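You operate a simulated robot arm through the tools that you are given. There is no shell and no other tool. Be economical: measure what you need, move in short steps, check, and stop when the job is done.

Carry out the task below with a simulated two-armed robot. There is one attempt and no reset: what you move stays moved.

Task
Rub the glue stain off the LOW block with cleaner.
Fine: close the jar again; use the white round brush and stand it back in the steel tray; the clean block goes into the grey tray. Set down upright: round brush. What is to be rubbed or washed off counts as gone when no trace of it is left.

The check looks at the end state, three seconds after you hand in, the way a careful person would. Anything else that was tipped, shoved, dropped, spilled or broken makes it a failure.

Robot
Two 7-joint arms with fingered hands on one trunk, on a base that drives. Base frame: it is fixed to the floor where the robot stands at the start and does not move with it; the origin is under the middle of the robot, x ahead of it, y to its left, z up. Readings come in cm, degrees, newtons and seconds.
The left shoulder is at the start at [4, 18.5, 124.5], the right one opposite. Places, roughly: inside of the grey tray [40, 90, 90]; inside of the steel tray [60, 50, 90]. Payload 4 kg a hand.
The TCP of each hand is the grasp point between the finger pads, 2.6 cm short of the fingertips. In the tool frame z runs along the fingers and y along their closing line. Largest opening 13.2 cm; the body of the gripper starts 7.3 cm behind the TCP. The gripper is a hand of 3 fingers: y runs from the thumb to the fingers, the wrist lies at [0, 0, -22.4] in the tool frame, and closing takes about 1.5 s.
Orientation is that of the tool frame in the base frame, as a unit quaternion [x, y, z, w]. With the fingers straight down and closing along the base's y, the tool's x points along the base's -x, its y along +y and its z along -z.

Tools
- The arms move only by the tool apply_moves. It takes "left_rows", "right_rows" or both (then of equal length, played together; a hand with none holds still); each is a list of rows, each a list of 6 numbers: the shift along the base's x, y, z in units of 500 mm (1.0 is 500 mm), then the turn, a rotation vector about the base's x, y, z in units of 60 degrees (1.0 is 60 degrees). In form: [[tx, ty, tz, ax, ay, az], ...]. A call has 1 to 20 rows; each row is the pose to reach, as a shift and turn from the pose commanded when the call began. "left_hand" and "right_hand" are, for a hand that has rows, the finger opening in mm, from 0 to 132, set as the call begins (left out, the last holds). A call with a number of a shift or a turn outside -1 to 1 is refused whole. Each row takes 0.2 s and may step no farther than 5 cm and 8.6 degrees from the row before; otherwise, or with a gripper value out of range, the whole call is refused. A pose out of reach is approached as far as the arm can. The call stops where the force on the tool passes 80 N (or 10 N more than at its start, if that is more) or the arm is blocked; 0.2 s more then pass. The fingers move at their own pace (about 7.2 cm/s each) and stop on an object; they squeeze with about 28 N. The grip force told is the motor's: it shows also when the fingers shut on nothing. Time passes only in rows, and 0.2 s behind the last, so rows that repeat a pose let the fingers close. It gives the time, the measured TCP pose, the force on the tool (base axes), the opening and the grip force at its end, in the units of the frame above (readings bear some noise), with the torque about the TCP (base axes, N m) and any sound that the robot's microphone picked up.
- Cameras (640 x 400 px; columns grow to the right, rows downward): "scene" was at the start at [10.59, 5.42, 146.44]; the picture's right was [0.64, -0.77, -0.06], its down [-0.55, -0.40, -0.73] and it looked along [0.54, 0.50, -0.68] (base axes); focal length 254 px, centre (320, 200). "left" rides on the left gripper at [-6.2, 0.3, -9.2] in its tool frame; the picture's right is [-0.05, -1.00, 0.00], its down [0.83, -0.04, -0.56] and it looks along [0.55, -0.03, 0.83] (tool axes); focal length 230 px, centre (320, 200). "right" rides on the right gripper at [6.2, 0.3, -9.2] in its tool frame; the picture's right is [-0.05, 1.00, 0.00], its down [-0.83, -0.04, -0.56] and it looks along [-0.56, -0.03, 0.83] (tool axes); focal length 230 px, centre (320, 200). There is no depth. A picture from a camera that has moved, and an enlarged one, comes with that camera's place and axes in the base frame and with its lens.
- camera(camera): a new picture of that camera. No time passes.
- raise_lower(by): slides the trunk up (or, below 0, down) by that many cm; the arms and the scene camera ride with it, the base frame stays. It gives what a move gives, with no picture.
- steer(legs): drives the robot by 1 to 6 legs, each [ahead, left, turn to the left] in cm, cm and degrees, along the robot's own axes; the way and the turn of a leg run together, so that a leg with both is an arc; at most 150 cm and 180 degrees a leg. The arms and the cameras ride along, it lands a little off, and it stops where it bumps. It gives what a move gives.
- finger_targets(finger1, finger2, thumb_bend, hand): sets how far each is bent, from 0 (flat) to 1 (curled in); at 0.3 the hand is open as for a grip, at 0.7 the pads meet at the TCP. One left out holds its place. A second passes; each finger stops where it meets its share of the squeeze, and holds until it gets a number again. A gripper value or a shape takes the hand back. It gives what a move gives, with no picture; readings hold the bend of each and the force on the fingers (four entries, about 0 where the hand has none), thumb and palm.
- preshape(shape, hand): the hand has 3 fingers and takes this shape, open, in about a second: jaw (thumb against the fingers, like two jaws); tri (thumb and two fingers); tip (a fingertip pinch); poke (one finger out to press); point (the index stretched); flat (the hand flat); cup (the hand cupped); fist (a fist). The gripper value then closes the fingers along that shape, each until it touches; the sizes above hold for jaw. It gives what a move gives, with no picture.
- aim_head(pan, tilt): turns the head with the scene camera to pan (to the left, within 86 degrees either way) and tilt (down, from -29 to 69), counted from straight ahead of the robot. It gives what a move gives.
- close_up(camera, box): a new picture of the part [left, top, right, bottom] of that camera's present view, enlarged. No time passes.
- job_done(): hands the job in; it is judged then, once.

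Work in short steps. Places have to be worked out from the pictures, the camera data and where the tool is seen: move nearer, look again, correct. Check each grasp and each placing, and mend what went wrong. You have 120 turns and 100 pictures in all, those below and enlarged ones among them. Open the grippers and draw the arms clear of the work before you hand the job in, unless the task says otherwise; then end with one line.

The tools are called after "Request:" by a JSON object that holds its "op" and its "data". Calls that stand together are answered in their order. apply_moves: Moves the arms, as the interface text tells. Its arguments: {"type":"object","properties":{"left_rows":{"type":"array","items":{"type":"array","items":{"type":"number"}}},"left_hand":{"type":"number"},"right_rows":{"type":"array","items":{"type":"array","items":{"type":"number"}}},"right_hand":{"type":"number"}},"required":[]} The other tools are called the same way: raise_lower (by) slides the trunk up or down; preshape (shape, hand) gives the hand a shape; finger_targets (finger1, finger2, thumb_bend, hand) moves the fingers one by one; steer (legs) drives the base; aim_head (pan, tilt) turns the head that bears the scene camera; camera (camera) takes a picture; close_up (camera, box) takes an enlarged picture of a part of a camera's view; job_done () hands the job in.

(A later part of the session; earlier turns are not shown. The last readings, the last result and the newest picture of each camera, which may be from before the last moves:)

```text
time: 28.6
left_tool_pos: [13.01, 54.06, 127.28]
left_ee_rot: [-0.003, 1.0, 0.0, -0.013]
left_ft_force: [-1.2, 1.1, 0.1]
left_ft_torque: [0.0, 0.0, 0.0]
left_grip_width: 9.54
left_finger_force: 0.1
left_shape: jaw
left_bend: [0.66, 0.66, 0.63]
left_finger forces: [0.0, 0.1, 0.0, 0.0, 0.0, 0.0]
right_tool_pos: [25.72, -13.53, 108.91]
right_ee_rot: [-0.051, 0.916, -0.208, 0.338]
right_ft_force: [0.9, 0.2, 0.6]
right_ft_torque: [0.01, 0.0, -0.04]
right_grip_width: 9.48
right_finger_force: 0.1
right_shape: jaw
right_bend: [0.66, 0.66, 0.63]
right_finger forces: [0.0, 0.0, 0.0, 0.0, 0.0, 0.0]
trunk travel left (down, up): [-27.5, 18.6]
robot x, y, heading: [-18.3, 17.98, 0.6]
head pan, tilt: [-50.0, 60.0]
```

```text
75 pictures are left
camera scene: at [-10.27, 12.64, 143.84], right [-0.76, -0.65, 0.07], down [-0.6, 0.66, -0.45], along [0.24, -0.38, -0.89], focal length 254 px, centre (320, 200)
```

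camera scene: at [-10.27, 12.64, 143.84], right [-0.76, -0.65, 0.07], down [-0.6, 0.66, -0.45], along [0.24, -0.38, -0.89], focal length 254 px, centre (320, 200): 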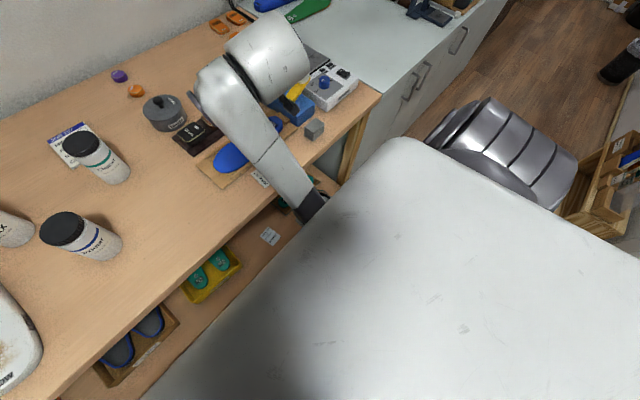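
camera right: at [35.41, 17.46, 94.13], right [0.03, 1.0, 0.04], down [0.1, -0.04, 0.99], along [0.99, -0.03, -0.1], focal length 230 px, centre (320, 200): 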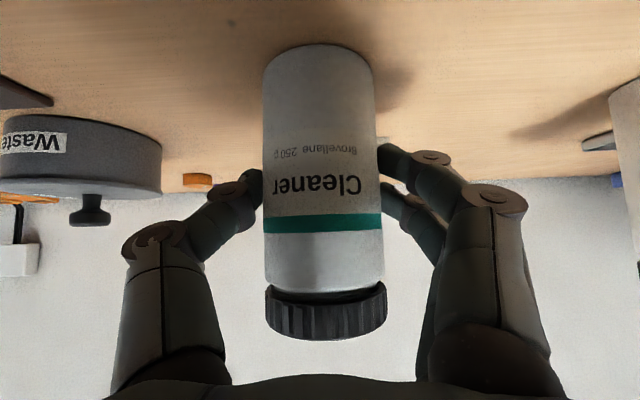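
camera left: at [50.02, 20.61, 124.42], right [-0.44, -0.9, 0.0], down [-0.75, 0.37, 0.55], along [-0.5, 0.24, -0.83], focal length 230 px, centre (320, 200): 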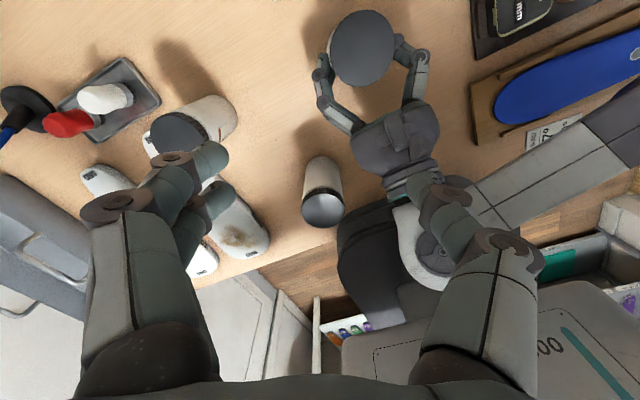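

The arm moved freely. Now up and to vertical here.

Request:
{"op": "apply_moves", "data": {"right_rows": [[0.0, 0.0, 0.06, 0.05, 0.083, -0.012], [0.0, 0.0, 0.12, 0.1, 0.166, -0.025], [0.0, 0.0, 0.18, 0.15, 0.25, -0.037], [0.0, 0.0, 0.22, 0.2, 0.333, -0.05], [0.0, 0.0, 0.26, 0.256, 0.416, -0.062], [0.0, 0.0, 0.3, 0.31, 0.5, -0.075], [0.0, 0.0, 0.34, 0.36, 0.583, -0.09], [0.0, 0.0, 0.36, 0.41, 0.666, -0.1], [0.0, 0.0, 0.36, 0.41, 0.666, -0.1]]}}

Request:
{"op": "camera", "data": {"camera": "scene"}}

```text
time: 29.2
left_tool_pos: [13.17, 53.8, 127.26]
left_ee_rot: [-0.003, 1.0, 0.0, -0.013]
left_ft_force: [0.2, 0.1, -0.5]
left_ft_torque: [0.03, -0.01, -0.02]
left_grip_width: 9.51
left_finger_force: 0.1
left_shape: jaw
left_bend: [0.66, 0.66, 0.63]
left_finger forces: [0.0, 0.1, 0.1, 0.0, 0.0, 0.0]
right_tool_pos: [26.72, -18.64, 112.53]
right_ee_rot: [-0.03, 0.933, -0.248, 0.26]
right_ft_force: [0.1, -0.9, 0.4]
right_ft_torque: [0.01, -0.04, -0.03]
right_grip_width: 9.49
right_finger_force: 0.0
right_shape: jaw
right_bend: [0.66, 0.66, 0.63]
right_finger forces: [0.0, 0.0, 0.1, 0.0, 0.1, 0.0]
right hand out of reach, approached as far as the arm can: row 2
trunk travel left (down, up): [-27.5, 18.6]
robot x, y, heading: [-18.1, 17.47, 0.0]
head pan, tilt: [-50.0, 60.0]
stopped in row 2 (right hand): the arm was blocked; the commanded pose is now the measured one
```

```text
74 pictures are left
camera scene: at [-10.18, 12.41, 143.82], right [-0.76, -0.65, 0.07], down [-0.6, 0.66, -0.45], along [0.24, -0.38, -0.89], focal length 254 px, centre (320, 200)
```

scene: 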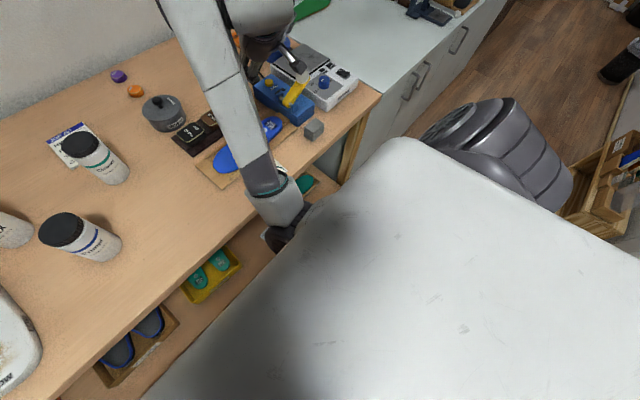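

The elbow is swinging around. I'll continue in smaller steps: first only up.

Request:
{"op": "apply_moves", "data": {"right_rows": [[0.0, 0.01, 0.02, 0.0, 0.0, 0], [0.0, 0.02, 0.05, 0.0, 0.0, 0], [0.0, 0.04, 0.08, 0.0, 0.0, 0], [-0.01, 0.06, 0.11, 0.0, 0.0, 0], [-0.02, 0.08, 0.14, 0.0, 0.0, 0], [-0.03, 0.1, 0.17, 0.0, 0.0, 0], [-0.03, 0.1, 0.2, 0.0, 0.0, 0], [-0.03, 0.1, 0.2, 0.05, 0.06, 0], [-0.03, 0.1, 0.2, 0.1, 0.12, 0], [-0.03, 0.1, 0.2, 0.15, 0.18, 0]]}}

Request:
{"op": "camera", "data": {"camera": "scene"}}

```text
time: 31.4
left_tool_pos: [13.14, 54.06, 127.16]
left_ee_rot: [-0.004, 1.0, 0.0, -0.013]
left_ft_force: [0.6, -0.1, -1.3]
left_ft_torque: [-0.04, -0.02, 0.01]
left_grip_width: 9.5
left_finger_force: 0.0
left_shape: jaw
left_bend: [0.66, 0.66, 0.63]
left_finger forces: [0.1, 0.0, 0.1, 0.0, 0.0, 0.0]
right_tool_pos: [32.65, -22.11, 114.71]
right_ee_rot: [-0.025, 0.965, -0.195, 0.175]
right_ft_force: [0.6, -0.4, 0.7]
right_ft_torque: [0.0, 0.0, 0.0]
right_grip_width: 9.51
right_finger_force: 0.0
right_shape: jaw
right_bend: [0.66, 0.66, 0.63]
right_finger forces: [0.1, 0.0, 0.0, 0.1, 0.0, 0.0]
right hand out of reach, approached as far as the arm can: row 4, 5, 6, 7, 8, 9, 10
trunk travel left (down, up): [-27.5, 18.6]
robot x, y, heading: [-18.18, 17.57, 0.3]
head pan, tilt: [-50.0, 60.0]
```

```text
73 pictures are left
camera scene: at [-10.21, 12.64, 143.83], right [-0.76, -0.65, 0.07], down [-0.6, 0.66, -0.45], along [0.24, -0.38, -0.89], focal length 254 px, centre (320, 200)
```

scene: 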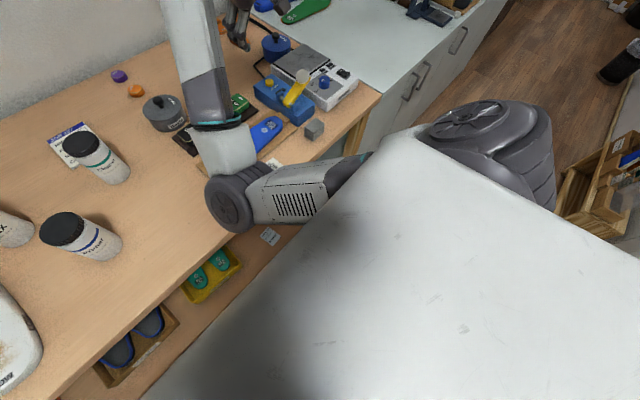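

The elbow came up and forward. I'll finish straightening to vertical, bringing the hand left and up.

Request:
{"op": "apply_moves", "data": {"right_rows": [[0.0, 0.02, 0.02, 0.06, 0.056, -0.008], [0.0, 0.05, 0.05, 0.12, 0.112, -0.016], [0.0, 0.09, 0.08, 0.18, 0.168, -0.024], [0.01, 0.14, 0.11, 0.25, 0.224, -0.032], [0.02, 0.19, 0.14, 0.31, 0.28, -0.04], [0.03, 0.24, 0.17, 0.375, 0.337, -0.048], [0.03, 0.29, 0.2, 0.375, 0.337, -0.048], [0.03, 0.34, 0.22, 0.375, 0.337, -0.048], [0.03, 0.34, 0.24, 0.375, 0.337, -0.048], [0.03, 0.34, 0.24, 0.375, 0.337, -0.048]]}}

Request:
{"op": "camera", "data": {"camera": "scene"}}

```text
time: 33.6
left_tool_pos: [13.12, 54.05, 127.18]
left_ee_rot: [-0.004, 1.0, -0.001, -0.013]
left_ft_force: [-0.6, 0.0, 0.0]
left_ft_torque: [-0.01, 0.03, -0.02]
left_grip_width: 9.52
left_finger_force: 0.0
left_shape: jaw
left_bend: [0.66, 0.66, 0.63]
left_finger forces: [0.0, 0.0, 0.0, 0.0, 0.1, 0.1]
right_tool_pos: [44.58, -17.14, 125.08]
right_ee_rot: [-0.004, 1.0, 0.024, -0.001]
right_ft_force: [0.5, 0.4, 0.5]
right_ft_torque: [0.03, -0.01, 0.01]
right_grip_width: 9.48
right_finger_force: 0.0
right_shape: jaw
right_bend: [0.66, 0.66, 0.63]
right_finger forces: [0.1, 0.0, 0.0, 0.0, 0.0, 0.1]
right hand out of reach, approached as far as the arm can: row 1, 2, 3, 4, 5, 6, 7, 8, 9, 10
trunk travel left (down, up): [-27.5, 18.6]
robot x, y, heading: [-18.48, 17.88, 0.4]
head pan, tilt: [-50.0, 60.0]
```

```text
72 pictures are left
camera scene: at [-10.29, 12.66, 143.84], right [-0.76, -0.65, 0.07], down [-0.6, 0.66, -0.45], along [0.24, -0.38, -0.89], focal length 254 px, centre (320, 200)
```

scene: 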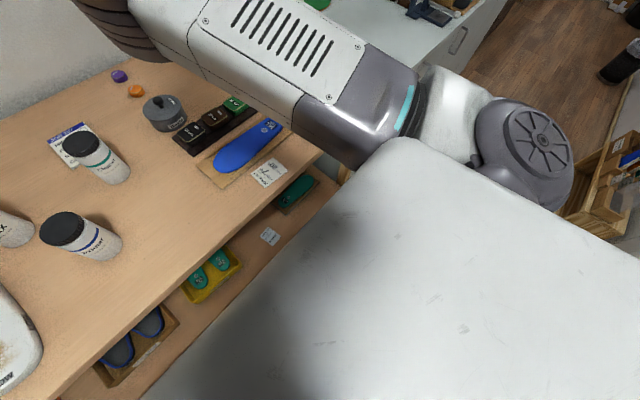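

The right arm is now vertical with its elbow high. Before lowering the trunk I'll check the left arm's posture.

Request:
{"op": "aim_head", "data": {"pan": 55, "tilt": 45}}

Request:
{"op": "camera", "data": {"camera": "scene"}}

```text
time: 35.4
left_tool_pos: [12.93, 54.12, 127.24]
left_ee_rot: [-0.003, 1.0, 0.0, -0.014]
left_ft_force: [-0.1, -0.1, 0.0]
left_ft_torque: [-0.02, -0.03, -0.01]
left_grip_width: 9.51
left_finger_force: 0.1
left_shape: jaw
left_bend: [0.66, 0.66, 0.63]
left_finger forces: [0.0, 0.0, 0.0, 0.0, 0.0, 0.0]
right_tool_pos: [44.63, -17.08, 124.99]
right_ee_rot: [-0.004, 1.0, 0.025, 0.001]
right_ft_force: [-0.1, 0.1, -0.4]
right_ft_torque: [-0.02, -0.01, 0.0]
right_grip_width: 9.49
right_finger_force: 0.2
right_shape: jaw
right_bend: [0.66, 0.66, 0.63]
right_finger forces: [0.0, 0.0, 0.0, 0.1, 0.1, 0.0]
trunk travel left (down, up): [-27.5, 18.6]
robot x, y, heading: [-18.31, 17.92, 0.2]
head pan, tilt: [55.0, 45.0]
```

```text
71 pictures are left
camera scene: at [-9.78, 24.42, 145.74], right [0.82, -0.57, -0.07], down [-0.46, -0.58, -0.67], along [0.34, 0.58, -0.74], focal length 254 px, centre (320, 200)
```

scene: 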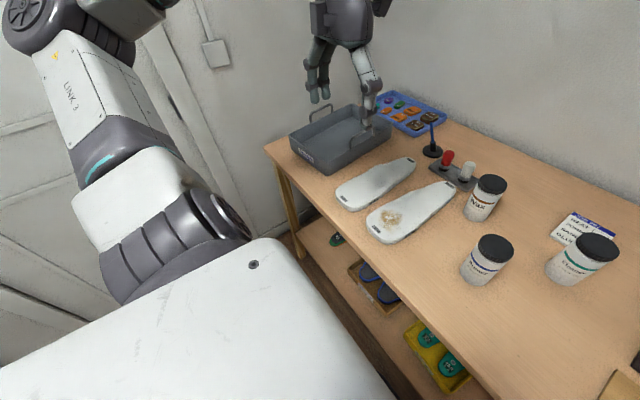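

The left elbow is high and outward, which is good. Lowering the trunk by 17 cm (hands end near z 108–110, above everything).

Request:
{"op": "raise_lower", "data": {"by": -17}}

Request:
{"op": "steer", "data": {"legs": [[12, 0, 0]]}}

Request:
{"op": "aim_head", "data": {"pan": 0, "tilt": 40}}

Request:
{"op": "camera", "data": {"camera": "scene"}}

```text
time: 37.3
left_tool_pos: [13.03, 54.17, 110.38]
left_ee_rot: [-0.003, 1.0, -0.001, -0.012]
left_ft_force: [-0.6, -0.3, 0.0]
left_ft_torque: [0.02, -0.02, -0.01]
left_grip_width: 9.51
left_finger_force: 0.1
left_shape: jaw
left_bend: [0.66, 0.66, 0.63]
left_finger forces: [0.0, 0.0, 0.0, 0.0, 0.1, 0.0]
right_tool_pos: [50.51, -16.83, 93.87]
right_ee_rot: [-0.002, 0.994, 0.023, -0.103]
right_ft_force: [0.4, 0.6, 0.4]
right_ft_torque: [-0.01, 0.0, 0.01]
right_grip_width: 9.47
right_finger_force: 0.1
right_shape: jaw
right_bend: [0.66, 0.66, 0.63]
right_finger forces: [0.0, 0.1, 0.0, 0.0, 0.0, 0.0]
trunk travel left (down, up): [-10.5, 35.6]
robot x, y, heading: [-18.52, 17.54, 0.4]
head pan, tilt: [55.0, 45.0]
```

```text
time: 38.5
left_tool_pos: [25.11, 54.12, 110.22]
left_ee_rot: [-0.003, 1.0, -0.001, -0.013]
left_ft_force: [-0.2, -0.1, -0.4]
left_ft_torque: [0.0, 0.02, 0.02]
left_grip_width: 9.52
left_finger_force: 0.1
left_shape: jaw
left_bend: [0.66, 0.66, 0.63]
left_finger forces: [0.1, 0.0, 0.0, 0.0, 0.0, 0.0]
right_tool_pos: [62.53, -16.98, 93.63]
right_ee_rot: [-0.002, 0.994, 0.024, -0.104]
right_ft_force: [0.4, -0.1, 0.8]
right_ft_torque: [-0.01, 0.02, 0.04]
right_grip_width: 9.49
right_finger_force: 0.1
right_shape: jaw
right_bend: [0.66, 0.66, 0.63]
right_finger forces: [0.1, 0.0, 0.0, 0.1, 0.0, 0.0]
trunk travel left (down, up): [-10.5, 35.6]
robot x, y, heading: [-6.46, 17.96, 0.5]
head pan, tilt: [55.0, 45.0]
```

```text
time: 39.8
left_tool_pos: [25.02, 54.07, 110.26]
left_ee_rot: [-0.003, 1.0, -0.001, -0.013]
left_ft_force: [-0.6, 0.9, -0.2]
left_ft_torque: [0.03, 0.0, -0.04]
left_grip_width: 9.52
left_finger_force: 0.1
left_shape: jaw
left_bend: [0.66, 0.66, 0.63]
left_finger forces: [0.1, 0.0, 0.0, 0.0, 0.1, 0.0]
right_tool_pos: [62.57, -16.99, 93.61]
right_ee_rot: [-0.001, 0.994, 0.024, -0.104]
right_ft_force: [-0.6, 0.4, -0.1]
right_ft_torque: [0.02, -0.01, -0.01]
right_grip_width: 9.49
right_finger_force: 0.0
right_shape: jaw
right_bend: [0.66, 0.66, 0.63]
right_finger forces: [0.0, 0.0, 0.0, 0.0, 0.0, 0.0]
trunk travel left (down, up): [-10.5, 35.6]
robot x, y, heading: [-6.38, 17.86, 0.4]
head pan, tilt: [0.0, 40.0]
```

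```text
70 pictures are left
camera scene: at [18.29, 17.91, 124.08], right [0.01, -1.0, 0.0], down [-0.85, -0.01, -0.52], along [0.52, 0.0, -0.85], focal length 254 px, centre (320, 200)
```

scene: 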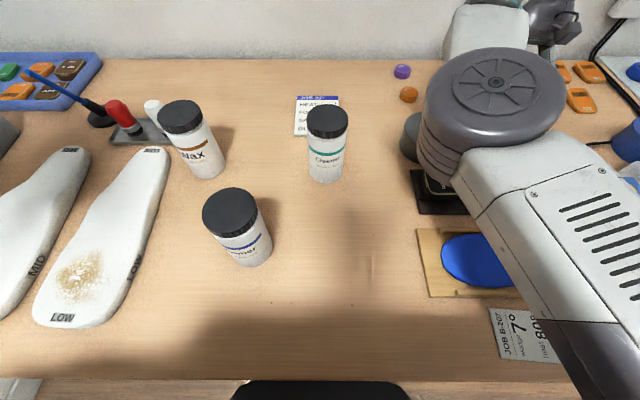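

The trunk lowers by leaning forward, and the right hand came down farther than planned (z 93.6), but nothing was touched. I'll raise it and bring it back toward the jar side.

Request:
{"op": "apply_moves", "data": {"right_rows": [[0.0, 0.0, 0.05, 0, 0, 0], [0.0, 0.0, 0.1, 0, 0, 0], [0.0, 0.0, 0.16, 0, 0, 0], [-0.02, 0.0, 0.22, 0, -0.05, 0], [-0.06, 0.0, 0.28, 0, -0.1, 0], [-0.1, 0.0, 0.32, 0, -0.15, 0], [-0.14, 0.02, 0.36, 0, -0.2, 0], [-0.18, 0.05, 0.36, 0, -0.2, 0], [-0.22, 0.08, 0.36, 0, -0.2, 0], [-0.26, 0.12, 0.36, 0, -0.2, 0]]}}

Request:
{"op": "camera", "data": {"camera": "scene"}}

```text
time: 42.0
left_tool_pos: [25.0, 54.16, 110.14]
left_ee_rot: [-0.003, 1.0, 0.0, -0.013]
left_ft_force: [-0.5, 0.2, -0.3]
left_ft_torque: [-0.01, -0.01, -0.02]
left_grip_width: 9.52
left_finger_force: 0.0
left_shape: jaw
left_bend: [0.66, 0.66, 0.63]
left_finger forces: [0.0, 0.1, 0.1, 0.1, 0.0, 0.1]
right_tool_pos: [54.57, -15.85, 111.53]
right_ee_rot: [0.01, 0.999, 0.038, -0.003]
right_ft_force: [-0.7, -0.2, 0.7]
right_ft_torque: [0.0, 0.0, -0.02]
right_grip_width: 9.53
right_finger_force: 0.1
right_shape: jaw
right_bend: [0.66, 0.66, 0.63]
right_finger forces: [0.0, 0.0, 0.1, 0.1, 0.1, 0.1]
right hand out of reach, approached as far as the arm can: row 5, 8, 9, 10
trunk travel left (down, up): [-10.5, 35.6]
robot x, y, heading: [-6.36, 18.01, 0.3]
head pan, tilt: [0.0, 40.0]
```

```text
69 pictures are left
camera scene: at [18.25, 17.93, 124.09], right [0.01, -1.0, 0.0], down [-0.85, 0.0, -0.52], along [0.52, 0.0, -0.85], focal length 254 px, centre (320, 200)
```

scene: 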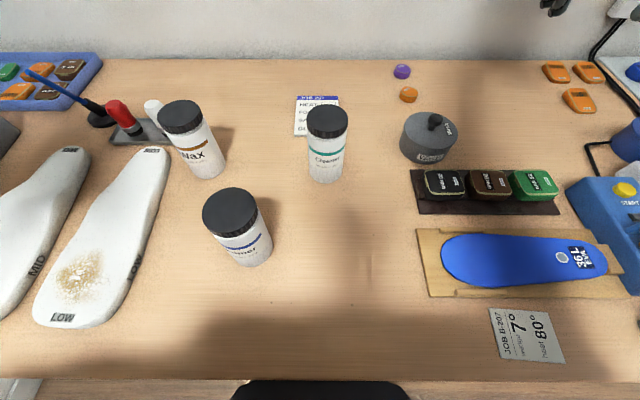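

All objects are as they were. Testing the left hand's reach to the spot above the cleaner lid with this posture.

Request:
{"op": "apply_moves", "data": {"left_rows": [[0.05, -0.06, 0.04, 0, 0, -0.05], [0.1, -0.12, 0.06, 0, 0, -0.1], [0.15, -0.19, 0.06, 0, 0, -0.15], [0.2, -0.26, 0.06, 0, 0, -0.2], [0.25, -0.33, 0.06, 0, 0, -0.25], [0.3, -0.4, 0.06, 0, 0, -0.3], [0.35, -0.47, 0.06, 0, 0, -0.35], [0.4, -0.54, 0.06, 0, 0, -0.4], [0.44, -0.62, 0.04, 0, 0, -0.45], [0.452, -0.7, 0.02, 0, 0, -0.5], [0.452, -0.738, 0.0, 0, 0, -0.5], [0.452, -0.74, 0.0, 0, 0, -0.5]]}}

Request:
{"op": "camera", "data": {"camera": "scene"}}

```text
time: 44.6
left_tool_pos: [44.91, 27.82, 109.53]
left_ee_rot: [0.256, 0.967, 0.002, -0.012]
left_ft_force: [-0.7, -0.9, 0.1]
left_ft_torque: [0.02, -0.01, 0.01]
left_grip_width: 9.51
left_finger_force: 0.0
left_shape: jaw
left_bend: [0.66, 0.66, 0.63]
left_finger forces: [0.0, 0.1, 0.0, 0.1, 0.0, 0.0]
left hand out of reach, approached as far as the arm can: row 8, 9, 10, 11, 12
right_tool_pos: [54.69, -15.43, 112.08]
right_ee_rot: [0.005, 0.999, 0.041, 0.002]
right_ft_force: [0.1, 0.7, 0.8]
right_ft_torque: [-0.02, -0.01, -0.03]
right_grip_width: 9.51
right_finger_force: 0.0
right_shape: jaw
right_bend: [0.66, 0.66, 0.63]
right_finger forces: [0.0, 0.1, 0.1, 0.1, 0.0, 0.1]
trunk travel left (down, up): [-10.5, 35.6]
robot x, y, heading: [-6.42, 18.46, 0.0]
head pan, tilt: [0.0, 40.0]
```

```text
68 pictures are left
camera scene: at [18.24, 17.9, 124.1], right [0.01, -1.0, 0.0], down [-0.85, 0.0, -0.52], along [0.52, 0.0, -0.85], focal length 254 px, centre (320, 200)
```

scene: 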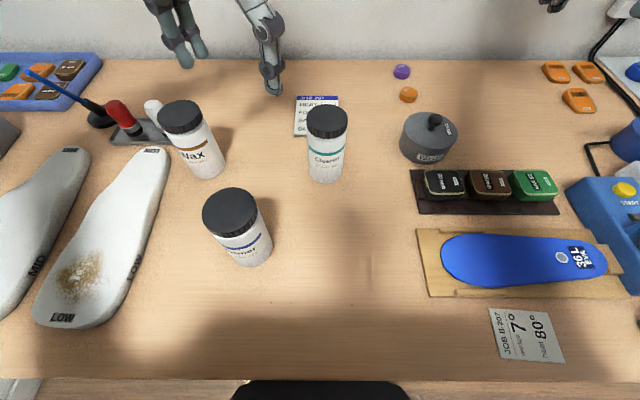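

The left hand stops about 10 cm left of the robot's midline in this posture. So I'll shift the robot right so the jar lies about 10 cm left of the midline, and bring the right hand in yawed toward it.

Request:
{"op": "apply_moves", "data": {"left_rows": [[-0.04, 0.08, 0.04, 0, 0, 0], [-0.08, 0.16, 0.08, 0, 0, 0], [-0.12, 0.24, 0.1, 0, 0, 0], [-0.16, 0.32, 0.1, 0, 0, 0]]}}

Request:
{"op": "steer", "data": {"legs": [[0, -11, 0]]}}

Request:
{"op": "camera", "data": {"camera": "scene"}}

```text
time: 45.6
left_tool_pos: [36.82, 44.17, 114.73]
left_ee_rot: [0.257, 0.966, 0.003, -0.012]
left_ft_force: [0.6, 0.8, 0.7]
left_ft_torque: [-0.02, -0.02, -0.03]
left_grip_width: 9.49
left_finger_force: 0.0
left_shape: jaw
left_bend: [0.66, 0.66, 0.63]
left_finger forces: [0.0, 0.0, 0.1, 0.1, 0.1, 0.1]
right_tool_pos: [54.61, -15.41, 111.97]
right_ee_rot: [0.004, 0.999, 0.04, 0.001]
right_ft_force: [0.0, -0.3, 0.0]
right_ft_torque: [-0.02, -0.03, 0.01]
right_grip_width: 9.48
right_finger_force: 0.2
right_shape: jaw
right_bend: [0.66, 0.66, 0.63]
right_finger forces: [0.0, 0.0, 0.0, 0.0, 0.0, 0.0]
trunk travel left (down, up): [-10.5, 35.6]
robot x, y, heading: [-6.36, 18.11, 0.2]
head pan, tilt: [0.0, 40.0]
```

```text
time: 46.8
left_tool_pos: [36.95, 33.1, 114.83]
left_ee_rot: [0.255, 0.967, 0.002, -0.013]
left_ft_force: [-0.4, 0.2, 0.7]
left_ft_torque: [0.04, -0.01, -0.02]
left_grip_width: 9.52
left_finger_force: 0.1
left_shape: jaw
left_bend: [0.66, 0.66, 0.63]
left_finger forces: [0.0, 0.1, 0.1, 0.1, 0.0, 0.0]
right_tool_pos: [54.75, -26.49, 111.86]
right_ee_rot: [0.005, 0.999, 0.041, 0.0]
right_ft_force: [0.1, -0.7, -0.7]
right_ft_torque: [0.04, 0.02, 0.04]
right_grip_width: 9.5
right_finger_force: 0.0
right_shape: jaw
right_bend: [0.66, 0.66, 0.63]
right_finger forces: [0.1, 0.0, 0.0, 0.0, 0.1, 0.0]
trunk travel left (down, up): [-10.5, 35.6]
robot x, y, heading: [-6.39, 6.97, 0.2]
head pan, tilt: [0.0, 40.0]
```

```text
67 pictures are left
camera scene: at [18.35, 6.92, 124.08], right [0.01, -1.0, 0.0], down [-0.85, 0.0, -0.52], along [0.52, 0.0, -0.85], focal length 254 px, centre (320, 200)
```

scene: 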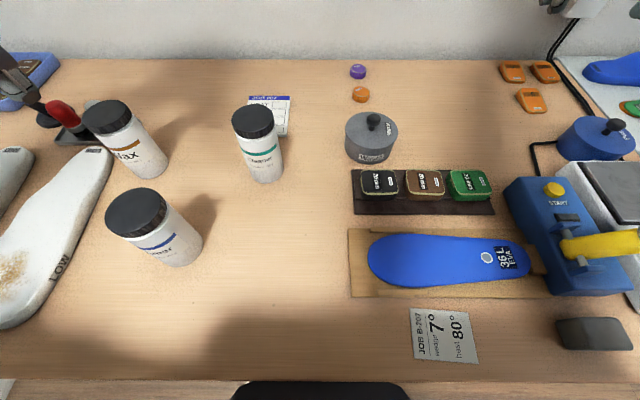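

Now the jar is at relative y≈+10. I'll turn the right hand to pitch 35° down and yaw 40° left while bringing it high toward the jar.

Request:
{"op": "apply_moves", "data": {"right_rows": [[-0.02, 0.04, 0.02, 0.03, -0.08, 0.056], [-0.04, 0.09, 0.04, 0.06, -0.16, 0.112], [-0.06, 0.15, 0.05, 0.09, -0.24, 0.168], [-0.08, 0.21, 0.06, 0.116, -0.32, 0.223], [-0.1, 0.28, 0.06, 0.145, -0.4, 0.28], [-0.12, 0.35, 0.06, 0.175, -0.48, 0.335], [-0.14, 0.42, 0.06, 0.204, -0.56, 0.391], [-0.15, 0.49, 0.06, 0.233, -0.64, 0.447], [-0.16, 0.56, 0.06, 0.262, -0.72, 0.503], [-0.18, 0.63, 0.05, 0.291, -0.8, 0.56], [-0.195, 0.69, 0.04, 0.32, -0.878, 0.614], [-0.195, 0.69, 0.04, 0.32, -0.878, 0.614]]}}

Request:
{"op": "camera", "data": {"camera": "scene"}}

```text
time: 49.4
left_tool_pos: [37.09, 33.1, 114.61]
left_ee_rot: [0.255, 0.967, 0.002, -0.013]
left_ft_force: [0.1, -0.1, 0.2]
left_ft_torque: [0.02, -0.01, 0.0]
left_grip_width: 9.52
left_finger_force: 0.1
left_shape: jaw
left_bend: [0.66, 0.66, 0.63]
left_finger forces: [0.0, 0.0, 0.0, 0.0, 0.1, 0.0]
right_tool_pos: [67.7, -13.27, 112.05]
right_ee_rot: [-0.302, 0.827, 0.205, 0.427]
right_ft_force: [0.8, -0.1, 1.0]
right_ft_torque: [-0.03, 0.02, 0.0]
right_grip_width: 9.48
right_finger_force: 0.0
right_shape: jaw
right_bend: [0.66, 0.66, 0.63]
right_finger forces: [0.0, 0.1, 0.0, 0.0, 0.1, 0.1]
right hand out of reach, approached as far as the arm can: row 1, 2, 3, 4, 5, 6, 7, 8, 9, 10, 11, 12
trunk travel left (down, up): [-10.5, 35.6]
robot x, y, heading: [-6.13, 6.95, 0.5]
head pan, tilt: [0.0, 40.0]
```

```text
66 pictures are left
camera scene: at [18.34, 7.03, 124.09], right [0.01, -1.0, 0.0], down [-0.85, -0.01, -0.52], along [0.52, 0.0, -0.85], focal length 254 px, centre (320, 200)
```

scene: 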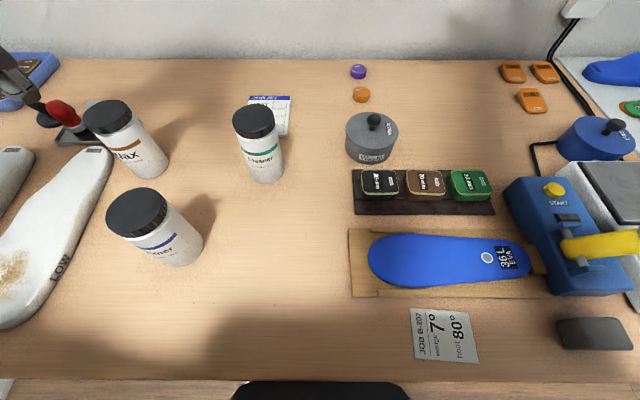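

The right arm is stretched nearly straight and stuck in that posture. I'll look at it before re-posturing.

Request:
{"op": "aim_head", "data": {"pan": -45, "tilt": 15}}

Request:
{"op": "camera", "data": {"camera": "scene"}}

```text
time: 50.5
left_tool_pos: [37.04, 33.05, 114.68]
left_ee_rot: [0.256, 0.967, 0.002, -0.013]
left_ft_force: [-0.5, 0.1, -0.1]
left_ft_torque: [-0.03, -0.02, -0.03]
left_grip_width: 9.52
left_finger_force: 0.1
left_shape: jaw
left_bend: [0.66, 0.66, 0.63]
left_finger forces: [0.1, 0.0, 0.0, 0.1, 0.0, 0.0]
right_tool_pos: [67.76, -13.18, 112.15]
right_ee_rot: [-0.303, 0.827, 0.205, 0.427]
right_ft_force: [0.9, 0.2, 0.8]
right_ft_torque: [0.03, 0.01, 0.0]
right_grip_width: 9.51
right_finger_force: 0.1
right_shape: jaw
right_bend: [0.66, 0.66, 0.63]
right_finger forces: [0.0, 0.0, 0.1, 0.1, 0.0, 0.0]
trunk travel left (down, up): [-10.5, 35.6]
robot x, y, heading: [-6.29, 7.05, 0.3]
head pan, tilt: [-45.0, 15.0]
```

```text
65 pictures are left
camera scene: at [17.85, 0.38, 128.43], right [-0.67, -0.71, 0.22], down [-0.48, 0.18, -0.86], along [0.57, -0.68, -0.46], focal length 254 px, centre (320, 200)
```

scene: 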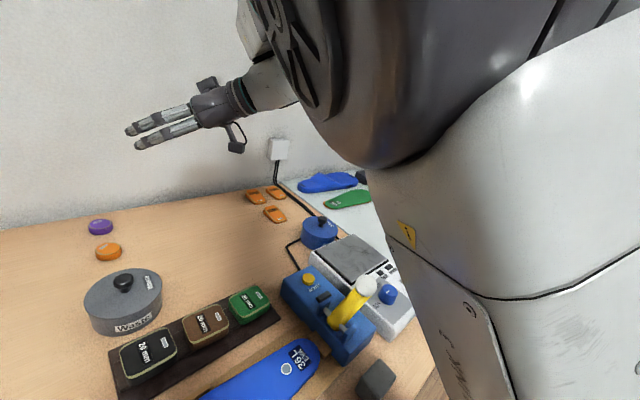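

The elbow is up in front of the head. I'll swing the hand outward to the right and turn it back to vertical so the elbow goes outside.

Request:
{"op": "apply_moves", "data": {"right_rows": [[-0.03, -0.03, 0.03, -0.03, 0.08, -0.056], [-0.06, -0.08, 0.05, -0.06, 0.16, -0.112], [-0.09, -0.14, 0.07, -0.09, 0.24, -0.168], [-0.12, -0.2, 0.08, -0.116, 0.32, -0.223], [-0.16, -0.26, 0.1, -0.145, 0.4, -0.28], [-0.2, -0.32, 0.1, -0.175, 0.48, -0.335], [-0.24, -0.38, 0.1, -0.204, 0.56, -0.391], [-0.28, -0.44, 0.1, -0.233, 0.64, -0.447], [-0.32, -0.5, 0.1, -0.262, 0.72, -0.503], [-0.37, -0.56, 0.1, -0.291, 0.8, -0.56], [-0.43, -0.6, 0.1, -0.32, 0.878, -0.614], [-0.5, -0.64, 0.1, -0.32, 0.878, -0.614], [-0.57, -0.68, 0.1, -0.32, 0.878, -0.614], [-0.63, -0.7, 0.1, -0.32, 0.878, -0.614], [-0.7, -0.7, 0.1, -0.32, 0.878, -0.614]]}}

Request:
{"op": "camera", "data": {"camera": "scene"}}

```text
time: 53.7
left_tool_pos: [36.86, 33.16, 114.7]
left_ee_rot: [0.256, 0.967, 0.003, -0.013]
left_ft_force: [-0.8, -0.3, 0.0]
left_ft_torque: [0.03, 0.02, -0.02]
left_grip_width: 9.49
left_finger_force: 0.1
left_shape: jaw
left_bend: [0.66, 0.66, 0.63]
left_finger forces: [0.0, 0.1, 0.0, 0.1, 0.0, 0.1]
right_tool_pos: [32.93, -47.08, 117.14]
right_ee_rot: [0.005, 0.999, 0.04, 0.001]
right_ft_force: [0.0, 0.2, 0.0]
right_ft_torque: [0.03, 0.02, 0.01]
right_grip_width: 9.49
right_finger_force: 0.1
right_shape: jaw
right_bend: [0.66, 0.66, 0.63]
right_finger forces: [0.0, 0.1, 0.0, 0.0, 0.0, 0.0]
right hand out of reach, approached as far as the arm can: row 1, 2, 3
trunk travel left (down, up): [-10.5, 35.6]
robot x, y, heading: [-6.23, 6.97, 0.4]
head pan, tilt: [-45.0, 15.0]
```

```text
64 pictures are left
camera scene: at [17.76, 0.37, 128.46], right [-0.67, -0.71, 0.22], down [-0.48, 0.18, -0.86], along [0.57, -0.68, -0.46], focal length 254 px, centre (320, 200)
```

scene: 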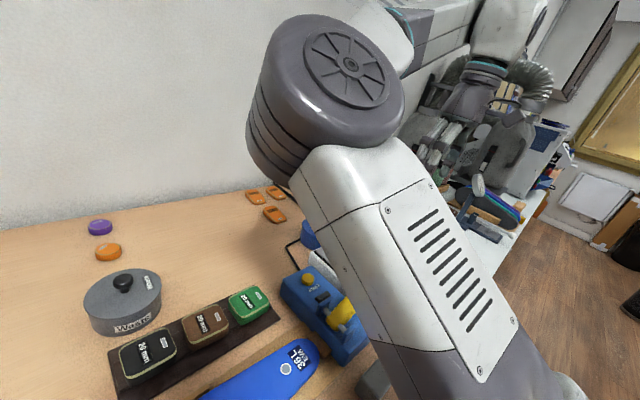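

The right arm is parked safely out to the side now. Before wrestling with it further, I'll try the lid with the left hand alone: pressing down lightly while twisting lets the table hold the jar. Moving the left hand above the lid.

Request:
{"op": "apply_moves", "data": {"left_rows": [[0.05, -0.06, 0.0, 0, 0, 0], [0.1, -0.13, 0.0, 0, 0, 0], [0.15, -0.2, -0.02, 0, 0, 0], [0.19, -0.26, -0.06, 0, 0, 0], [0.211, -0.319, -0.12, 0, 0, 0], [0.211, -0.319, -0.14, 0, 0, 0], [0.211, -0.319, -0.14, 0, 0, 0]]}}

Request:
{"op": "aim_head", "data": {"pan": 0, "tilt": 40}}

Request:
{"op": "camera", "data": {"camera": "scene"}}

Request:
{"op": "camera", "data": {"camera": "left"}}

```text
time: 55.3
left_tool_pos: [47.66, 17.51, 107.73]
left_ee_rot: [0.256, 0.967, 0.003, -0.013]
left_ft_force: [-0.1, 0.3, 0.5]
left_ft_torque: [-0.03, 0.04, -0.03]
left_grip_width: 9.55
left_finger_force: 0.0
left_shape: jaw
left_bend: [0.66, 0.66, 0.63]
left_finger forces: [0.1, 0.0, 0.0, 0.0, 0.0, 0.0]
left hand out of reach, approached as far as the arm can: row 5, 6, 7
right_tool_pos: [33.03, -46.99, 117.04]
right_ee_rot: [0.005, 0.999, 0.039, 0.0]
right_ft_force: [0.0, 0.3, 0.3]
right_ft_torque: [0.02, 0.03, 0.01]
right_grip_width: 9.52
right_finger_force: 0.0
right_shape: jaw
right_bend: [0.66, 0.66, 0.63]
right_finger forces: [0.0, 0.0, 0.1, 0.0, 0.0, 0.0]
trunk travel left (down, up): [-10.5, 35.6]
robot x, y, heading: [-6.57, 6.68, 0.5]
head pan, tilt: [-45.0, 15.0]
```

```text
time: 56.4
left_tool_pos: [47.64, 17.36, 107.75]
left_ee_rot: [0.255, 0.967, 0.002, -0.014]
left_ft_force: [-0.4, -0.6, 0.5]
left_ft_torque: [0.02, -0.02, -0.01]
left_grip_width: 9.51
left_finger_force: 0.1
left_shape: jaw
left_bend: [0.66, 0.66, 0.63]
left_finger forces: [0.0, 0.1, 0.0, 0.1, 0.0, 0.1]
right_tool_pos: [33.07, -47.07, 117.26]
right_ee_rot: [0.005, 0.999, 0.041, -0.001]
right_ft_force: [-0.3, 0.8, 0.3]
right_ft_torque: [0.0, 0.0, -0.03]
right_grip_width: 9.51
right_finger_force: 0.1
right_shape: jaw
right_bend: [0.66, 0.66, 0.63]
right_finger forces: [0.0, 0.0, 0.1, 0.0, 0.1, 0.0]
trunk travel left (down, up): [-10.5, 35.6]
robot x, y, heading: [-6.34, 6.82, 0.3]
head pan, tilt: [0.0, 40.0]
```

```text
63 pictures are left
camera scene: at [18.36, 6.96, 124.08], right [0.0, -1.0, 0.0], down [-0.85, 0.0, -0.52], along [0.52, 0.0, -0.85], focal length 254 px, centre (320, 200)
```

scene: 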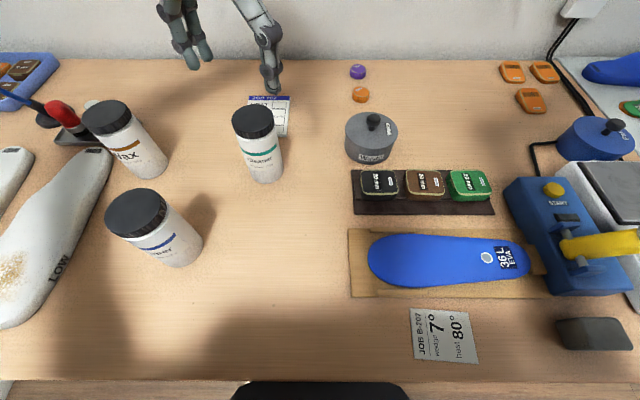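

```text
62 pictures are left
camera left: at [53.4, 14.61, 116.78], right [-0.45, -0.89, 0.0], down [-0.73, 0.37, 0.58], along [-0.52, 0.26, -0.82], focal length 230 px, centre (320, 200)
```

left: 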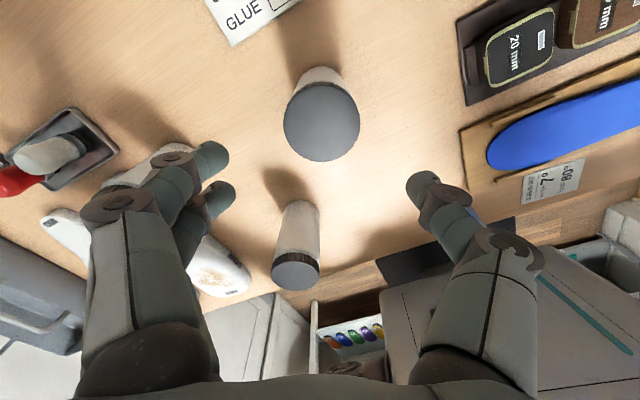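

The left hand is right above the lid (lid centre about [47.8, 16.9]). Descending so the pads are level with the lid, then closing.

Request:
{"op": "apply_moves", "data": {"left_rows": [[0.003, -0.01, -0.04, 0, 0, 0], [0.003, -0.01, -0.08, 0, 0, 0], [0.003, -0.01, -0.12, 0, 0, 0], [0.003, -0.01, -0.16, 0, 0, 0], [0.003, -0.01, -0.19, 0, 0, 0], [0.003, -0.01, -0.19, 0, 0, 0]]}}

Request:
{"op": "camera", "data": {"camera": "left"}}

Request:
{"op": "close_up", "data": {"camera": "scene", "box": [160, 60, 340, 210]}}

```text
time: 57.8
left_tool_pos: [47.88, 17.01, 98.13]
left_ee_rot: [0.255, 0.967, 0.003, -0.013]
left_ft_force: [0.0, 0.4, -1.0]
left_ft_torque: [-0.03, 0.03, 0.0]
left_grip_width: 9.52
left_finger_force: 0.0
left_shape: jaw
left_bend: [0.66, 0.66, 0.63]
left_finger forces: [0.0, 0.0, 0.0, 0.0, 0.0, 0.0]
right_tool_pos: [32.99, -47.12, 117.28]
right_ee_rot: [0.005, 0.999, 0.04, 0.0]
right_ft_force: [-0.3, -0.5, 0.1]
right_ft_torque: [0.01, -0.01, -0.02]
right_grip_width: 9.5
right_finger_force: 0.0
right_shape: jaw
right_bend: [0.66, 0.66, 0.63]
right_finger forces: [0.1, 0.0, 0.1, 0.0, 0.1, 0.0]
trunk travel left (down, up): [-10.5, 35.6]
robot x, y, heading: [-6.11, 6.88, 0.2]
head pan, tilt: [0.0, 40.0]
```

```text
61 pictures are left
camera left: at [53.61, 14.19, 107.25], right [-0.45, -0.89, 0.0], down [-0.73, 0.37, 0.58], along [-0.52, 0.26, -0.82], focal length 230 px, centre (320, 200)
```

left: 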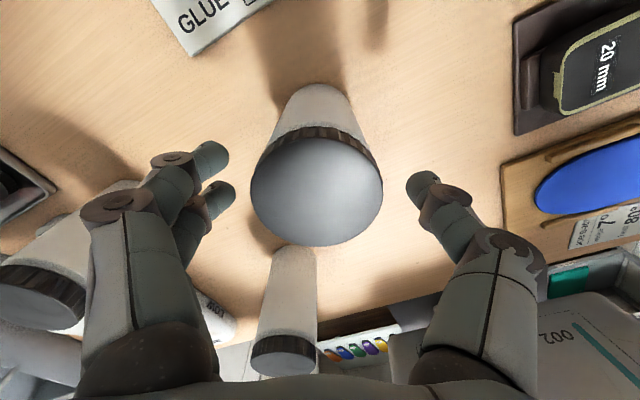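

```text
2.67 times, centred on (250, 135) of scene
camera zoom: at [18.35, 6.97, 124.08], right [0.01, -1.0, 0.0], down [-0.85, 0.0, -0.52], along [0.52, 0.0, -0.85], focal length 677 px, centre (507, 373)
```

zoom: 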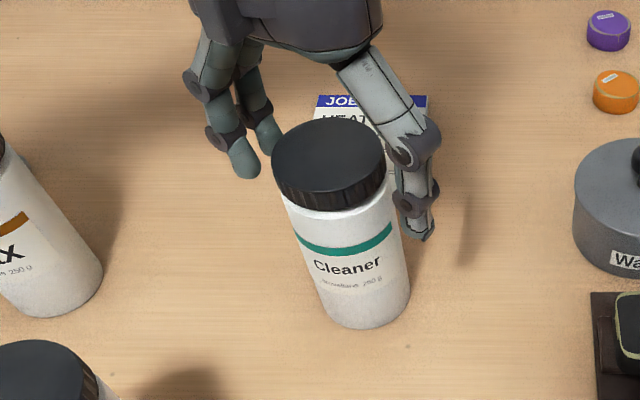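

The fingers straddle the lid evenly. Closing on the lid.

Request:
{"op": "apply_moves", "data": {"left_rows": [[0, 0, 0, 0, 0, 0], [0, 0, 0, 0, 0, 0], [0, 0, 0, 0, 0, 0], [0, 0, 0, 0, 0, 0], [0, 0, 0, 0, 0, 0], [0, 0, 0, 0, 0, 0], [0, 0, 0, 0, 0, 0]], "left_hand": 30}}

Request:
{"op": "close_up", "data": {"camera": "scene", "box": [160, 60, 340, 210]}}

```text
time: 59.4
left_tool_pos: [47.88, 17.09, 98.11]
left_ee_rot: [0.256, 0.967, 0.002, -0.013]
left_ft_force: [-0.4, -0.1, 0.5]
left_ft_torque: [0.05, -0.03, 0.0]
left_grip_width: 5.21
left_finger_force: 27.4
left_shape: jaw
left_bend: [0.73, 0.73, 0.7]
left_finger forces: [13.1, 12.3, 0.1, 0.0, 25.2, 0.0]
right_tool_pos: [33.11, -46.97, 117.12]
right_ee_rot: [0.005, 0.999, 0.041, -0.002]
right_ft_force: [0.0, 0.1, 0.4]
right_ft_torque: [0.05, 0.01, 0.01]
right_grip_width: 9.5
right_finger_force: 0.0
right_shape: jaw
right_bend: [0.66, 0.66, 0.63]
right_finger forces: [0.1, 0.0, 0.0, 0.1, 0.0, 0.0]
trunk travel left (down, up): [-10.5, 35.6]
robot x, y, heading: [-6.25, 6.74, 0.4]
head pan, tilt: [0.0, 40.0]
```

```text
2.67 times, centred on (250, 135) of scene
camera zoom: at [18.37, 6.98, 124.07], right [0.01, -1.0, 0.0], down [-0.85, 0.0, -0.52], along [0.52, 0.0, -0.85], focal length 677 px, centre (507, 373)
```

zoom: 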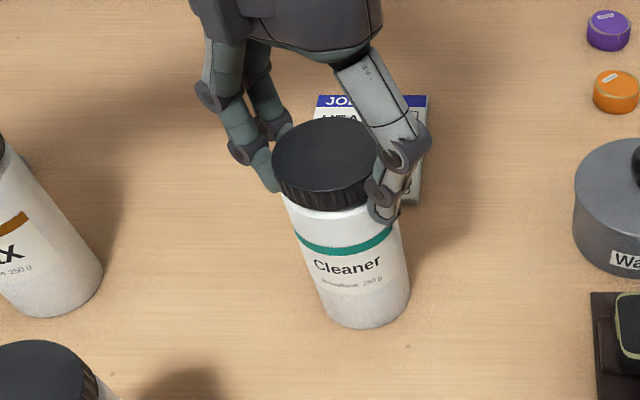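

Lid held. Twisting it 30° counterclockwise with a slight downward press, watching the torque and the label.

Request:
{"op": "apply_moves", "data": {"left_rows": [[0, 0, -0.004, 0, 0, 0.04], [0, 0, -0.004, 0, 0, 0.12], [0, 0, -0.004, 0, 0, 0.22], [0, 0, -0.004, 0, 0, 0.33], [0, 0, -0.004, 0, 0, 0.44], [0, 0, -0.004, 0, 0, 0.5]]}}

Request:
{"op": "close_up", "data": {"camera": "scene", "box": [160, 60, 340, 210]}}

```text
time: 60.8
left_tool_pos: [47.74, 17.1, 98.14]
left_ee_rot: [-0.003, 1.0, -0.001, -0.012]
left_ft_force: [-0.8, -0.6, 12.0]
left_ft_torque: [0.02, -0.02, -0.16]
left_grip_width: 5.22
left_finger_force: 28.0
left_shape: jaw
left_bend: [0.73, 0.74, 0.7]
left_finger forces: [14.4, 13.2, 0.0, 0.0, 28.1, 0.0]
right_tool_pos: [32.88, -47.01, 117.23]
right_ee_rot: [0.005, 0.999, 0.04, 0.0]
right_ft_force: [0.4, -0.1, 0.4]
right_ft_torque: [-0.01, -0.03, 0.01]
right_grip_width: 9.5
right_finger_force: 0.1
right_shape: jaw
right_bend: [0.66, 0.66, 0.63]
right_finger forces: [0.0, 0.0, 0.1, 0.0, 0.0, 0.1]
trunk travel left (down, up): [-10.5, 35.6]
robot x, y, heading: [-6.64, 7.05, 0.4]
head pan, tilt: [0.0, 40.0]
```

```text
2.67 times, centred on (250, 135) of scene
camera zoom: at [18.25, 6.95, 124.11], right [0.01, -1.0, 0.0], down [-0.85, 0.0, -0.52], along [0.52, 0.0, -0.85], focal length 677 px, centre (507, 373)
```

zoom: 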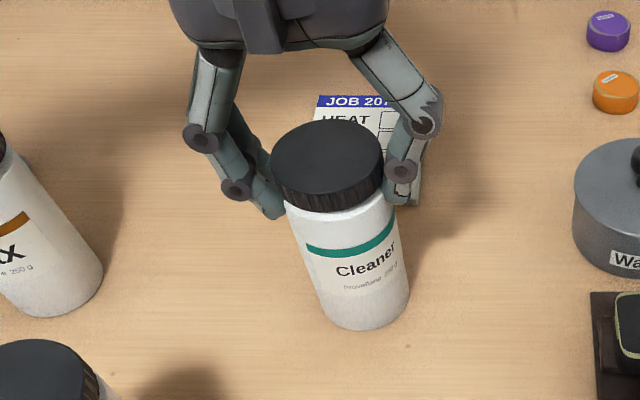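

The whole jar turned with the lid at a 12 N press. I'll press harder (about 40 N) and twist again.

Request:
{"op": "apply_moves", "data": {"left_rows": [[0, 0, -0.005, 0, 0, 0.0], [0, 0, -0.01, 0, 0, 0.0], [0, 0, -0.011, 0, 0, 0.06], [0, 0, -0.011, 0, 0, 0.14], [0, 0, -0.011, 0, 0, 0.24], [0, 0, -0.011, 0, 0, 0.34], [0, 0, -0.011, 0, 0, 0.42]]}}

Request:
{"op": "close_up", "data": {"camera": "scene", "box": [160, 60, 340, 210]}}

```text
time: 62.4
left_tool_pos: [47.46, 16.83, 97.97]
left_ee_rot: [-0.221, 0.975, -0.005, -0.009]
left_ft_force: [-1.0, 0.1, 39.7]
left_ft_torque: [0.04, -0.05, -0.53]
left_grip_width: 5.33
left_finger_force: 28.1
left_shape: jaw
left_bend: [0.74, 0.74, 0.72]
left_finger forces: [17.2, 14.9, 0.0, 0.0, 32.9, 0.0]
right_tool_pos: [32.69, -47.04, 117.3]
right_ee_rot: [0.006, 0.999, 0.041, 0.001]
right_ft_force: [0.8, 1.1, -1.2]
right_ft_torque: [0.0, 0.0, 0.0]
right_grip_width: 9.51
right_finger_force: 0.0
right_shape: jaw
right_bend: [0.66, 0.66, 0.63]
right_finger forces: [0.0, 0.0, 0.0, 0.0, 0.0, 0.0]
trunk travel left (down, up): [-10.5, 35.6]
robot x, y, heading: [-6.22, 7.29, 0.4]
head pan, tilt: [0.0, 40.0]
```

```text
2.67 times, centred on (250, 135) of scene
camera zoom: at [17.99, 6.9, 124.17], right [0.01, -1.0, 0.0], down [-0.85, 0.0, -0.52], along [0.52, 0.0, -0.85], focal length 677 px, centre (507, 373)
```

zoom: 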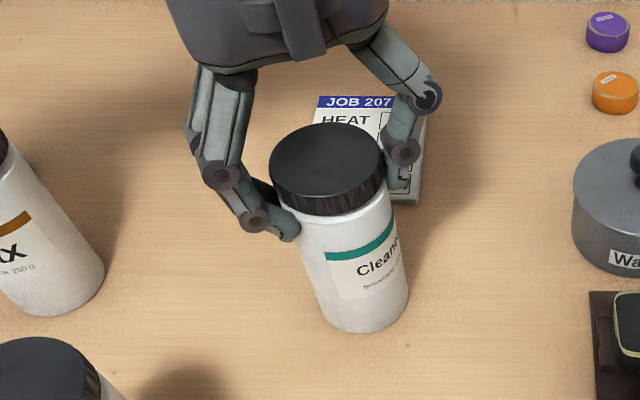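

The jar turned less than the hand this time (torque 0.53 N m), so the lid may be giving. Pressing a little more and twisting further.

Request:
{"op": "apply_moves", "data": {"left_rows": [[0, 0, -0.004, 0, 0, 0.0], [0, 0, -0.006, 0, 0, 0.06], [0, 0, -0.006, 0, 0, 0.14], [0, 0, -0.006, 0, 0, 0.24], [0, 0, -0.006, 0, 0, 0.34], [0, 0, -0.006, 0, 0, 0.44]]}}

Request:
{"op": "close_up", "data": {"camera": "scene", "box": [160, 60, 340, 210]}}

```text
time: 63.8
left_tool_pos: [47.5, 17.05, 97.52]
left_ee_rot: [-0.437, 0.899, -0.009, -0.008]
left_ft_force: [0.1, -1.2, 43.5]
left_ft_torque: [0.02, -0.02, -0.63]
left_grip_width: 5.39
left_finger_force: 28.7
left_shape: jaw
left_bend: [0.75, 0.74, 0.72]
left_finger forces: [17.7, 15.2, 0.0, 0.0, 34.5, 0.1]
right_tool_pos: [32.69, -47.06, 117.32]
right_ee_rot: [0.005, 0.999, 0.04, 0.001]
right_ft_force: [-0.2, 0.7, -0.1]
right_ft_torque: [-0.01, 0.01, 0.01]
right_grip_width: 9.49
right_finger_force: 0.1
right_shape: jaw
right_bend: [0.66, 0.66, 0.63]
right_finger forces: [0.0, 0.1, 0.0, 0.0, 0.0, 0.0]
trunk travel left (down, up): [-10.5, 35.6]
robot x, y, heading: [-6.33, 6.91, 0.3]
head pan, tilt: [0.0, 40.0]
```

```text
2.67 times, centred on (250, 135) of scene
camera zoom: at [17.98, 6.89, 124.17], right [0.01, -1.0, 0.0], down [-0.85, 0.0, -0.53], along [0.53, 0.0, -0.85], focal length 677 px, centre (507, 373)
```

zoom: 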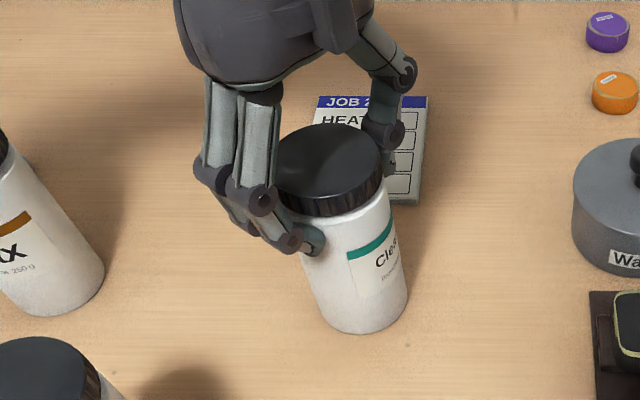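

The jar itself still turns at 0.63 N m, so the body must be held by the other hand. I'll let go of the lid and lift off, then re-posture the right arm.

Request:
{"op": "apply_moves", "data": {"left_rows": [[0, 0, 0.015, 0, 0, 0], [0, 0, 0.015, 0, 0, 0], [0, 0, 0.015, 0, 0, 0], [0, 0, 0.015, 0, 0, 0], [0, 0, 0.08, 0, 0, 0], [0, 0, 0.16, 0, 0, -0.1], [0, 0, 0.24, 0, 0, -0.2], [-0.05, 0.06, 0.3, 0, 0, -0.3], [-0.1, 0.12, 0.36, 0, 0, -0.4], [-0.15, 0.2, 0.36, 0, 0, -0.5], [-0.2, 0.28, 0.36, 0, 0, -0.6], [-0.25, 0.36, 0.36, 0, 0, -0.7], [-0.27, 0.42, 0.36, 0, 0, -0.8], [-0.27, 0.48, 0.36, 0, 0, -0.87]], "left_hand": 95}}

Request:
{"op": "raise_lower", "data": {"by": 25}}

Request:
{"op": "aim_head", "data": {"pan": -25, "tilt": 35}}

Request:
{"op": "camera", "data": {"camera": "scene"}}

```text
time: 66.8
left_tool_pos: [34.27, 41.18, 115.09]
left_ee_rot: [0.003, 1.0, -0.001, -0.013]
left_ft_force: [-0.9, -0.8, -0.4]
left_ft_torque: [-0.03, -0.05, 0.0]
left_grip_width: 9.47
left_finger_force: 0.0
left_shape: jaw
left_bend: [0.66, 0.66, 0.63]
left_finger forces: [0.1, 0.0, 0.1, 0.0, 0.0, 0.0]
left hand out of reach, approached as far as the arm can: row 7
right_tool_pos: [32.98, -47.06, 117.28]
right_ee_rot: [0.007, 0.999, 0.04, -0.001]
right_ft_force: [0.4, -0.3, -0.6]
right_ft_torque: [0.02, -0.02, -0.02]
right_grip_width: 9.49
right_finger_force: 0.2
right_shape: jaw
right_bend: [0.66, 0.66, 0.63]
right_finger forces: [0.0, 0.0, 0.1, 0.1, 0.0, 0.0]
trunk travel left (down, up): [-10.5, 35.6]
robot x, y, heading: [-5.74, 6.85, 0.3]
head pan, tilt: [0.0, 40.0]
```

```text
time: 69.4
left_tool_pos: [34.37, 41.2, 140.23]
left_ee_rot: [0.001, 1.0, -0.001, -0.013]
left_ft_force: [-0.6, 0.2, 0.0]
left_ft_torque: [0.02, 0.0, -0.03]
left_grip_width: 9.5
left_finger_force: 0.0
left_shape: jaw
left_bend: [0.66, 0.66, 0.63]
left_finger forces: [0.0, 0.0, 0.0, 0.1, 0.0, 0.0]
right_tool_pos: [33.13, -47.15, 142.22]
right_ee_rot: [0.004, 0.999, 0.039, -0.001]
right_ft_force: [-0.3, -0.8, -0.7]
right_ft_torque: [0.01, 0.03, -0.04]
right_grip_width: 9.49
right_finger_force: 0.0
right_shape: jaw
right_bend: [0.66, 0.66, 0.63]
right_finger forces: [0.0, 0.0, 0.0, 0.0, 0.0, 0.0]
trunk travel left (down, up): [-35.5, 10.6]
robot x, y, heading: [-6.41, 7.01, 0.3]
head pan, tilt: [0.0, 40.0]
```

```text
time: 70.3
left_tool_pos: [34.35, 41.2, 140.18]
left_ee_rot: [0.002, 1.0, 0.0, -0.013]
left_ft_force: [-0.2, -1.0, 0.1]
left_ft_torque: [0.0, -0.01, 0.01]
left_grip_width: 9.48
left_finger_force: 0.0
left_shape: jaw
left_bend: [0.66, 0.66, 0.63]
left_finger forces: [0.0, 0.0, 0.0, 0.1, 0.0, 0.1]
right_tool_pos: [32.85, -47.18, 142.24]
right_ee_rot: [0.005, 0.999, 0.041, -0.002]
right_ft_force: [0.3, -0.3, -0.2]
right_ft_torque: [-0.02, 0.02, -0.02]
right_grip_width: 9.49
right_finger_force: 0.2
right_shape: jaw
right_bend: [0.66, 0.66, 0.63]
right_finger forces: [0.0, 0.0, 0.0, 0.1, 0.0, 0.0]
trunk travel left (down, up): [-35.5, 10.6]
robot x, y, heading: [-6.11, 6.95, 0.2]
head pan, tilt: [-25.0, 35.0]
```

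```text
55 pictures are left
camera scene: at [2.39, 3.18, 155.71], right [-0.42, -0.91, 0.01], down [-0.55, 0.24, -0.8], along [0.73, -0.34, -0.6], focal length 254 px, centre (320, 200)
```

scene: 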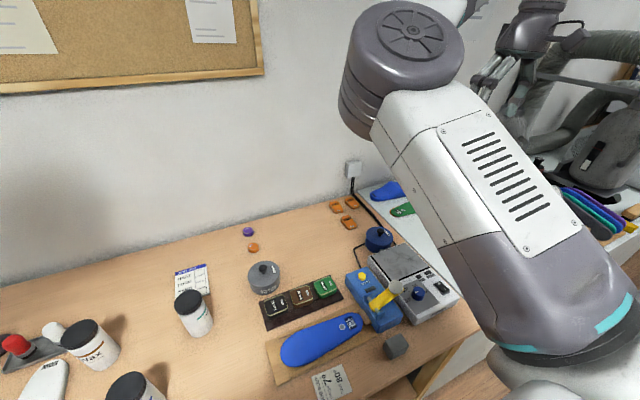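

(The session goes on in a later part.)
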